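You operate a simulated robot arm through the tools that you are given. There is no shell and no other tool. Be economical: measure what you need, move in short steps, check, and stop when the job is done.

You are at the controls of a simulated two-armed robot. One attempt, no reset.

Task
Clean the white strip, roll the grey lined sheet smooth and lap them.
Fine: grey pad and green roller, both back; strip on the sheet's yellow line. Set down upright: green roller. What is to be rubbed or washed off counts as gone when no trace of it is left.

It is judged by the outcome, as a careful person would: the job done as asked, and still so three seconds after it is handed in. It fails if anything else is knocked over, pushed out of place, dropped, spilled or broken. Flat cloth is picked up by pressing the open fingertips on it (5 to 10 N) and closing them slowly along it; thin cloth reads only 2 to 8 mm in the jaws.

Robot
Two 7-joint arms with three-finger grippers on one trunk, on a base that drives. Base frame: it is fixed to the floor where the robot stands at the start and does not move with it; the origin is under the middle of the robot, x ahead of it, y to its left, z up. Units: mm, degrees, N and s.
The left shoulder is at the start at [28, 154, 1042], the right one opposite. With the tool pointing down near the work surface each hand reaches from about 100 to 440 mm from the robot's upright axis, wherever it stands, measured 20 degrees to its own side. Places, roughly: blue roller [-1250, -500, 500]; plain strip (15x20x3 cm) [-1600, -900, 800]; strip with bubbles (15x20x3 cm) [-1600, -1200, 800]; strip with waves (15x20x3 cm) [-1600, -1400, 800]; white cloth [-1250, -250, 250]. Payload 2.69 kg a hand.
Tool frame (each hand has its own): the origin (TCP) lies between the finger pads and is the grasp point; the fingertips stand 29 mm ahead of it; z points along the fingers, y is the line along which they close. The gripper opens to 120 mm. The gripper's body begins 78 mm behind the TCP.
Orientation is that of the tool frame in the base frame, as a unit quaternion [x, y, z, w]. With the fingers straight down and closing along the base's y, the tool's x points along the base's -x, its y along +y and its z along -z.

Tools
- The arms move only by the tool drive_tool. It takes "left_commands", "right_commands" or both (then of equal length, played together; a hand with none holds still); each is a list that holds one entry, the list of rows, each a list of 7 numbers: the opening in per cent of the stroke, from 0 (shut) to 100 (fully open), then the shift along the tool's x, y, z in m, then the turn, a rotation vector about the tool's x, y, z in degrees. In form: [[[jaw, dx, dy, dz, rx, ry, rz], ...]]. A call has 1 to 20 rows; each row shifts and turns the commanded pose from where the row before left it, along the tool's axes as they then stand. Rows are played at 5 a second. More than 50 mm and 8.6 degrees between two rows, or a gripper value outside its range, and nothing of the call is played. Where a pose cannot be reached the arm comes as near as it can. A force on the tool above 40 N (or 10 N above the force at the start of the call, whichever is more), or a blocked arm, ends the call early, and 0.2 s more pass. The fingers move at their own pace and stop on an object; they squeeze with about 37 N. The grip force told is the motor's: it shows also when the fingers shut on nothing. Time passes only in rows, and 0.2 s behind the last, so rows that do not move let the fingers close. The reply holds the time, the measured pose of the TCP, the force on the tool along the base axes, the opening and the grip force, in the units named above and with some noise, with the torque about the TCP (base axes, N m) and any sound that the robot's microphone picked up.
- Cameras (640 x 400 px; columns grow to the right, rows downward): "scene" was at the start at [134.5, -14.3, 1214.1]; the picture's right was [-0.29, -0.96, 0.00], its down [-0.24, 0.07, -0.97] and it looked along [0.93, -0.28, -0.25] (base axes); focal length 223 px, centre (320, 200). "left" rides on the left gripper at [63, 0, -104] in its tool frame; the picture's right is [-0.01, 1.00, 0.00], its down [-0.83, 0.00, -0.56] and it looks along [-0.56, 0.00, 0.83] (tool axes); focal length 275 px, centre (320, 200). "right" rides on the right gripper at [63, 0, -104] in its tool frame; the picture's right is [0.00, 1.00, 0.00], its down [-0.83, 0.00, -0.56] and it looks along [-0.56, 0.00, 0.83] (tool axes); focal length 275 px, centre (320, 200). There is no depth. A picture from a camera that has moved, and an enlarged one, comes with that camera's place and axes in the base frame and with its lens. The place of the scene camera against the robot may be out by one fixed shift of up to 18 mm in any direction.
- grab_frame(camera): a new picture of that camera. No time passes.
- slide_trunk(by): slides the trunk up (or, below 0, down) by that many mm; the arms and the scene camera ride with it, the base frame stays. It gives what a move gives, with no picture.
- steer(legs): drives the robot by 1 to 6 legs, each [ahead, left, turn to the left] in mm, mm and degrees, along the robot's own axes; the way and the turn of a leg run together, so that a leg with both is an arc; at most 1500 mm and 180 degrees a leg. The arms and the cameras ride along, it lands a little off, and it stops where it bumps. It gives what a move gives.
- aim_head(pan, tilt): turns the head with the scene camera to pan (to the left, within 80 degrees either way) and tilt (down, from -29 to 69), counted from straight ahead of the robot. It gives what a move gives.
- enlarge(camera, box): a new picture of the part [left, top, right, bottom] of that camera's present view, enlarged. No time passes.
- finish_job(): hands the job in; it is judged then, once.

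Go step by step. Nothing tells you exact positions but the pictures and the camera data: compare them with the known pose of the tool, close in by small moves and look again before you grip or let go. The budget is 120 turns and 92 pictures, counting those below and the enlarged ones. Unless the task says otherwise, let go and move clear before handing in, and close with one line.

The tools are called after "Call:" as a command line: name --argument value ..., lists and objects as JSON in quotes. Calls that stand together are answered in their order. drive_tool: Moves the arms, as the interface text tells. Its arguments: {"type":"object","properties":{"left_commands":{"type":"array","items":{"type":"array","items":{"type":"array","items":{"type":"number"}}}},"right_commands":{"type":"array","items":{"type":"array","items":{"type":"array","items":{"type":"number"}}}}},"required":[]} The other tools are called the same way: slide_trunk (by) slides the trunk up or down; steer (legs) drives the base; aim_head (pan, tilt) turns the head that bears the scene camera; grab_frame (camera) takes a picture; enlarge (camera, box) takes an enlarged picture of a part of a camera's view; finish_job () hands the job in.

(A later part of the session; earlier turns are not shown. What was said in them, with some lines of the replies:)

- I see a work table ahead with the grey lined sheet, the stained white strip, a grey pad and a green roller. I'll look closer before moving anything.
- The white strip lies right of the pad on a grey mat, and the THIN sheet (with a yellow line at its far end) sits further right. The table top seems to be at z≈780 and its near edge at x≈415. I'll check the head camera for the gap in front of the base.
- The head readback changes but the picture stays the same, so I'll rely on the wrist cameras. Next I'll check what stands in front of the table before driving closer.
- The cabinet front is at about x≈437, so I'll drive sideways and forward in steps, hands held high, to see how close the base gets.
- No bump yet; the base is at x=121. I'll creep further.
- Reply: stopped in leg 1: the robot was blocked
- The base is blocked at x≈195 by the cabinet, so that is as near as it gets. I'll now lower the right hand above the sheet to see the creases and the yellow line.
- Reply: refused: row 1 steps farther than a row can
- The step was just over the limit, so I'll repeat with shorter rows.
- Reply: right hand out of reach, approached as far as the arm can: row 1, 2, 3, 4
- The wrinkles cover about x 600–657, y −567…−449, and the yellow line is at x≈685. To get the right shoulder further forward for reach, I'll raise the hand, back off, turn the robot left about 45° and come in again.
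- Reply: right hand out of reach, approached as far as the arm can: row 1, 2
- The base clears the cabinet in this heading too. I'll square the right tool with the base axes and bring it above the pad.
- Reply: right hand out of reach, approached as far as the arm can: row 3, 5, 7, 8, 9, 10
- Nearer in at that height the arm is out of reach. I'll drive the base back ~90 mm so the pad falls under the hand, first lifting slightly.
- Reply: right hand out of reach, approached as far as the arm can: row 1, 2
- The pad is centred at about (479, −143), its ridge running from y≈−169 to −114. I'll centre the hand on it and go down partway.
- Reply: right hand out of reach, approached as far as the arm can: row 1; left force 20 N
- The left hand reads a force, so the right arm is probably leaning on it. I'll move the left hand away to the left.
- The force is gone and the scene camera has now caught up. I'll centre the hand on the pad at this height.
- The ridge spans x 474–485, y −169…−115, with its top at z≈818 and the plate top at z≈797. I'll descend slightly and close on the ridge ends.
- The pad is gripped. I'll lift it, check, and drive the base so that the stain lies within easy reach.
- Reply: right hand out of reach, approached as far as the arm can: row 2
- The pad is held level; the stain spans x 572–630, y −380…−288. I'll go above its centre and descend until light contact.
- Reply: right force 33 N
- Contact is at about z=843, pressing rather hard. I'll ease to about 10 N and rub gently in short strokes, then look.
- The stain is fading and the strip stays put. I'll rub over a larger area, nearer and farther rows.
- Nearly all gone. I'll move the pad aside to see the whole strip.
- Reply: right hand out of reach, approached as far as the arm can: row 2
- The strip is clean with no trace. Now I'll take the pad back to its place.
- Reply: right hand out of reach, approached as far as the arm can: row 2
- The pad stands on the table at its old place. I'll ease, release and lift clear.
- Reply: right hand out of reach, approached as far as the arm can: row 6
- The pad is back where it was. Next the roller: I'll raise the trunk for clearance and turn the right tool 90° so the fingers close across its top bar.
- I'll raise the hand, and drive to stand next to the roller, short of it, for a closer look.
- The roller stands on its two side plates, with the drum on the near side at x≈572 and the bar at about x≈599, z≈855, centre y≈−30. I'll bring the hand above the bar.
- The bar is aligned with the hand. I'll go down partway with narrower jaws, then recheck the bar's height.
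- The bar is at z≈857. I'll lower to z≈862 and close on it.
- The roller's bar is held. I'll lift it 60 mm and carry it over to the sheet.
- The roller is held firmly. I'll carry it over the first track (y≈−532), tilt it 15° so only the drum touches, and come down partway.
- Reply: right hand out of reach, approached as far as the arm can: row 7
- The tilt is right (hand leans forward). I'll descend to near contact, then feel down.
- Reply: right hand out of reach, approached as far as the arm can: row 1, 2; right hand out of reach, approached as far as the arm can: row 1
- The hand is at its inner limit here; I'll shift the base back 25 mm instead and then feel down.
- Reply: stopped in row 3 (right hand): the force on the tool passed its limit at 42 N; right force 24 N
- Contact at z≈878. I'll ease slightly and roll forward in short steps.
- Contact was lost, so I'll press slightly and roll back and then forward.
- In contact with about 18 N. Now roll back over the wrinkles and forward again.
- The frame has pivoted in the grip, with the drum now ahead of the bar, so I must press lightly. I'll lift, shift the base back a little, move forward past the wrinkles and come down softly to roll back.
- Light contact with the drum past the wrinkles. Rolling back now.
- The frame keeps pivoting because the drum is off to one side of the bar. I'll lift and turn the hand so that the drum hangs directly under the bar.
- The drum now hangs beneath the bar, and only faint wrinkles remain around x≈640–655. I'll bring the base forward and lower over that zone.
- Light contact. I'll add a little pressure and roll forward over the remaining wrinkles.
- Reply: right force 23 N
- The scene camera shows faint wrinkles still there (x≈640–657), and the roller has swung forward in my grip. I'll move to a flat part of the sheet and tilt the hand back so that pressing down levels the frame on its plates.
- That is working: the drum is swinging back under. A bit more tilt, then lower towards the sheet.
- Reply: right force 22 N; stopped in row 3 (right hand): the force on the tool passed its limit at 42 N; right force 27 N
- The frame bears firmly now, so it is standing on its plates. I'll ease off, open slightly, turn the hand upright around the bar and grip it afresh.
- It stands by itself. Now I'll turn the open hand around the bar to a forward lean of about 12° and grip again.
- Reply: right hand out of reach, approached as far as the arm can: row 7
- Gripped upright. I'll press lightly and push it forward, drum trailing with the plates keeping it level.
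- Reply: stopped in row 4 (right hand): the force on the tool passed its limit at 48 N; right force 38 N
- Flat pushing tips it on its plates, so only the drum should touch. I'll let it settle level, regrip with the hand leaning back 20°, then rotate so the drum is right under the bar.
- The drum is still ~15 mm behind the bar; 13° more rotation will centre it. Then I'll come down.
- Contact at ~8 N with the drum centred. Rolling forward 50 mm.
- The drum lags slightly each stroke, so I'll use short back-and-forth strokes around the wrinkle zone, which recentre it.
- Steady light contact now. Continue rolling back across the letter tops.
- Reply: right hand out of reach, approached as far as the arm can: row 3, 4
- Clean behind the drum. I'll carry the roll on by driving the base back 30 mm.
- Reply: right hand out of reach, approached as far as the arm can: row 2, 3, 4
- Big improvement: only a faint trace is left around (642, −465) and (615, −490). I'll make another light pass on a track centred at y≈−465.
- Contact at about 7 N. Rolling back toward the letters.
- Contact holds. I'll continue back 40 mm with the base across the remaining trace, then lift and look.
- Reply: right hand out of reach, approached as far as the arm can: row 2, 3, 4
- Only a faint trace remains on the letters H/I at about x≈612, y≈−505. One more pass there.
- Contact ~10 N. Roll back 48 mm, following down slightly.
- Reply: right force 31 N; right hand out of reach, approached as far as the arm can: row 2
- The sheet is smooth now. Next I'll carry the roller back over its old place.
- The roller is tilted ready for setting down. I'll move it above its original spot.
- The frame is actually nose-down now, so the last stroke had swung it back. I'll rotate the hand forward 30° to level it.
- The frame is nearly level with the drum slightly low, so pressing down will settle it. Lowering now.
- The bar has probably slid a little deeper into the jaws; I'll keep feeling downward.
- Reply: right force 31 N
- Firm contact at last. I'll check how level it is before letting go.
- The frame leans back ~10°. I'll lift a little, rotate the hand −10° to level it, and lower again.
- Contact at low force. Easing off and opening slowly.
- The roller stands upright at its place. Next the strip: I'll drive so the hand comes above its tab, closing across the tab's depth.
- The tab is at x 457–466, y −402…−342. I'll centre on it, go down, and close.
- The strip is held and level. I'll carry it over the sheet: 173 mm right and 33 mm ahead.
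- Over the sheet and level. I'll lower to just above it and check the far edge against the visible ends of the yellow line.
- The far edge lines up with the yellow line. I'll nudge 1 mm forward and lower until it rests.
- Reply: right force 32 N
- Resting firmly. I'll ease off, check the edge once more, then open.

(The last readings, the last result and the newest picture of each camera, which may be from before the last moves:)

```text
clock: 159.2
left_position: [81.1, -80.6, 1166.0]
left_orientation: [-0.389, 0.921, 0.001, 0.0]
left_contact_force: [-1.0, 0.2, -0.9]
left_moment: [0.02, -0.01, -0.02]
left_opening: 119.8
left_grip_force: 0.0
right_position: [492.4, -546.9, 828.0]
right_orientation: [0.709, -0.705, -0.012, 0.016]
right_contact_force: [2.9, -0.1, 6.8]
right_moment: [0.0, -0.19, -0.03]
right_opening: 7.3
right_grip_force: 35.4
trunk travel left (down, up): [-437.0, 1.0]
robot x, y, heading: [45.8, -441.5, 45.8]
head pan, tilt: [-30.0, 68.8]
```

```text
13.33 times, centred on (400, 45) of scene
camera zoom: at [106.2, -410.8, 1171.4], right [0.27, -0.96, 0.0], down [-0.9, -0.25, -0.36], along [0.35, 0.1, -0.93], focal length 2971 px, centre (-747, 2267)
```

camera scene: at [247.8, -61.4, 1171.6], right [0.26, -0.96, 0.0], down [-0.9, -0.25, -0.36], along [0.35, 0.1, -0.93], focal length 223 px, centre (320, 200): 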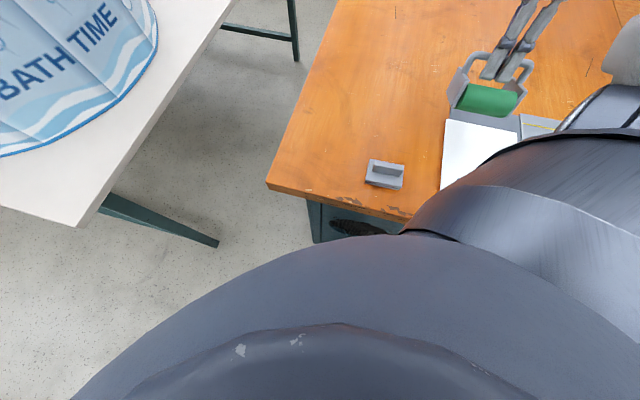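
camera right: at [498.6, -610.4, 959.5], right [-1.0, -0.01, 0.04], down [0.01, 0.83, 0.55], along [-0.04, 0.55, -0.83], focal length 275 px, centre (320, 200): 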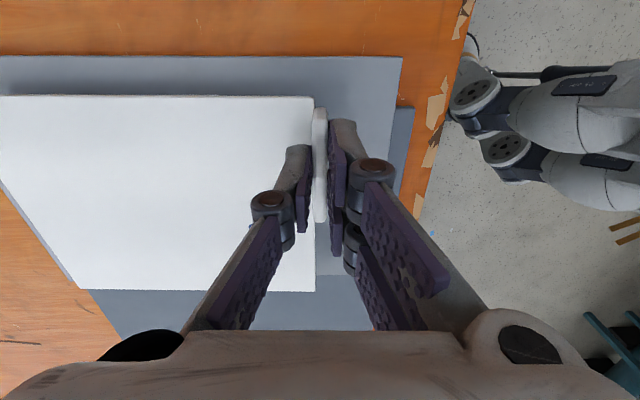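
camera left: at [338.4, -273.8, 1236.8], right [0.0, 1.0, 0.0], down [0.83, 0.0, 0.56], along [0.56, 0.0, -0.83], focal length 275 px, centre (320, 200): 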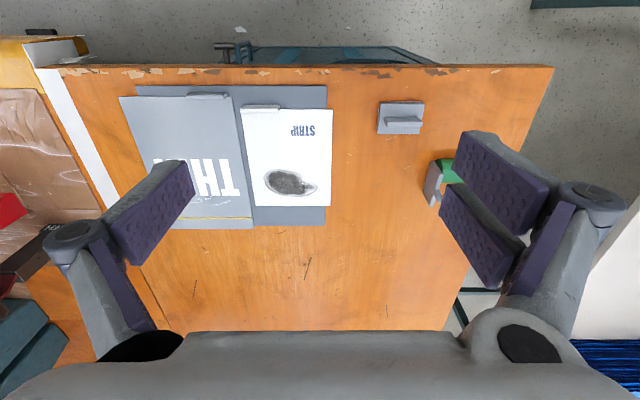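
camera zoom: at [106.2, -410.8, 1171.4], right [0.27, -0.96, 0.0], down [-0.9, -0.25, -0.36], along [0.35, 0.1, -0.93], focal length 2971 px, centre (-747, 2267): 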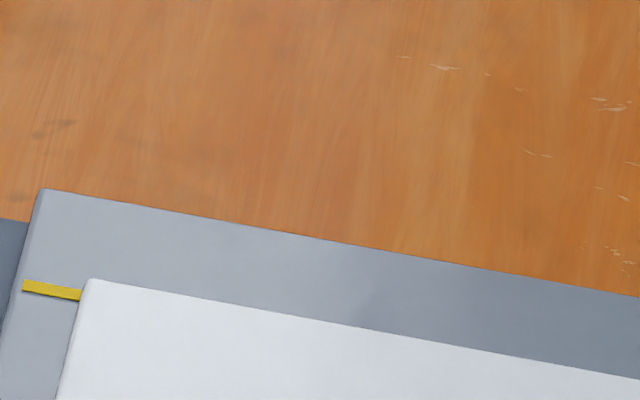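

The strip's far edge sits right on the yellow line. Releasing and lifting clear.

Call:
drive_tool --right_commands '[[[8, 0, 0, 0, 0, 0, 0], [14, 0, 0, 0, 0, 0, 0], [25, 0, 0, 0, 0, 0, 0], [25, 0, 0, 0, 0, 0, 0], [25, 0, 0, -0.03, 0, 0, 0], [25, 0, 0, -0.03, 0, 0, 0], [25, 0, 0, -0.03, 0, 0, 0], [25, 0, 0, 0, 0, 0, 0]]]'

Call:
steer --legs '[[-85, 85, 0]]'

Call:
grab_frame --camera "scene"

```text
clock: 161.0
left_position: [82.6, -81.8, 1165.9]
left_orientation: [-0.39, 0.921, 0.001, 0.0]
left_contact_force: [0.8, -0.6, -0.2]
left_moment: [0.06, 0.04, 0.0]
left_opening: 120.1
left_grip_force: 0.0
right_position: [496.4, -545.4, 917.7]
right_orientation: [0.708, -0.706, -0.011, 0.014]
right_contact_force: [-0.2, -0.5, -0.6]
right_moment: [-0.01, -0.02, 0.0]
right_opening: 30.0
right_grip_force: 0.0
trunk travel left (down, up): [-437.0, 1.0]
robot x, y, heading: [42.9, -443.2, 45.9]
head pan, tilt: [-30.0, 68.8]
```

```text
clock: 162.3
left_position: [-37.6, -83.0, 1166.6]
left_orientation: [-0.389, 0.921, -0.001, 0.002]
left_contact_force: [-0.6, 0.8, 0.3]
left_moment: [0.02, 0.0, -0.01]
left_opening: 119.9
left_grip_force: 0.0
right_position: [376.5, -546.8, 918.5]
right_orientation: [0.708, -0.706, -0.011, 0.015]
right_contact_force: [-1.4, -0.4, 0.4]
right_moment: [0.03, -0.03, -0.01]
right_opening: 30.1
right_grip_force: 0.0
trunk travel left (down, up): [-437.0, 1.0]
robot x, y, heading: [-74.7, -447.3, 45.6]
head pan, tilt: [-30.0, 68.8]
```

```text
3 pictures are left
camera scene: at [-13.7, -412.4, 1171.6], right [0.27, -0.96, 0.0], down [-0.9, -0.25, -0.36], along [0.35, 0.1, -0.93], focal length 223 px, centre (320, 200)
```

scene: 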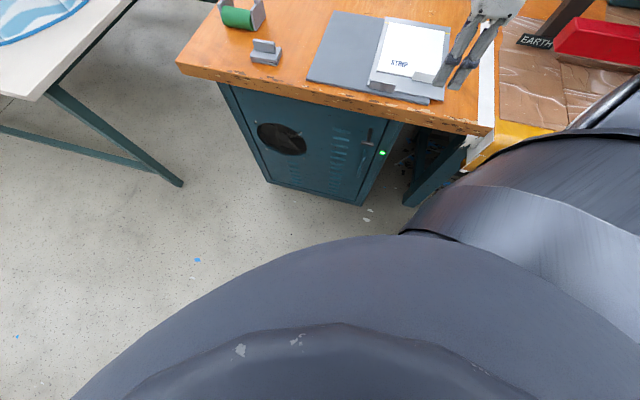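

Call:
enlarge --camera "scene" --box '[200, 0, 480, 110]'

```text
2.29 times, centred on (340, 55) of scene
camera zoom: at [-13.7, -412.4, 1171.6], right [0.27, -0.96, 0.0], down [-0.9, -0.25, -0.36], along [0.35, 0.1, -0.93], focal length 509 px, centre (274, 531)
```

zoom: 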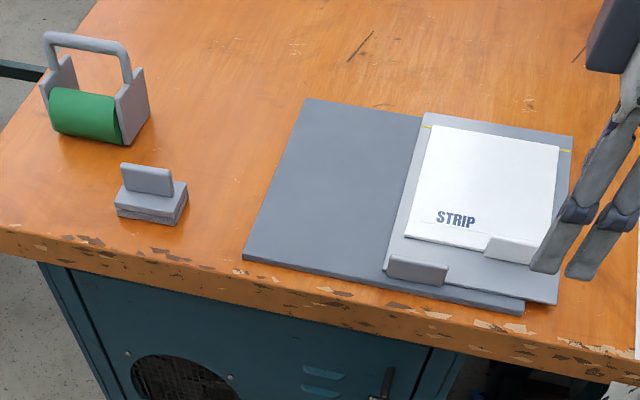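

Everything looks right: the strip is on the sheet with its edge along the yellow line, the roller stands upright, the pad is back, and the hands are clear.

Call:
finish_job

```text
The job is handed in.
```

The job is handed in: the white strip is clean, the grey sheet is rolled smooth, and the strip lies on the sheet with its far edge along the yellow line. I took "lap" to mean laying the strip over the sheet up to that line, rather than extending it beyond the sheet's far end. The grey pad is back where it was; the green roller stands upright about 8 mm from where it started.
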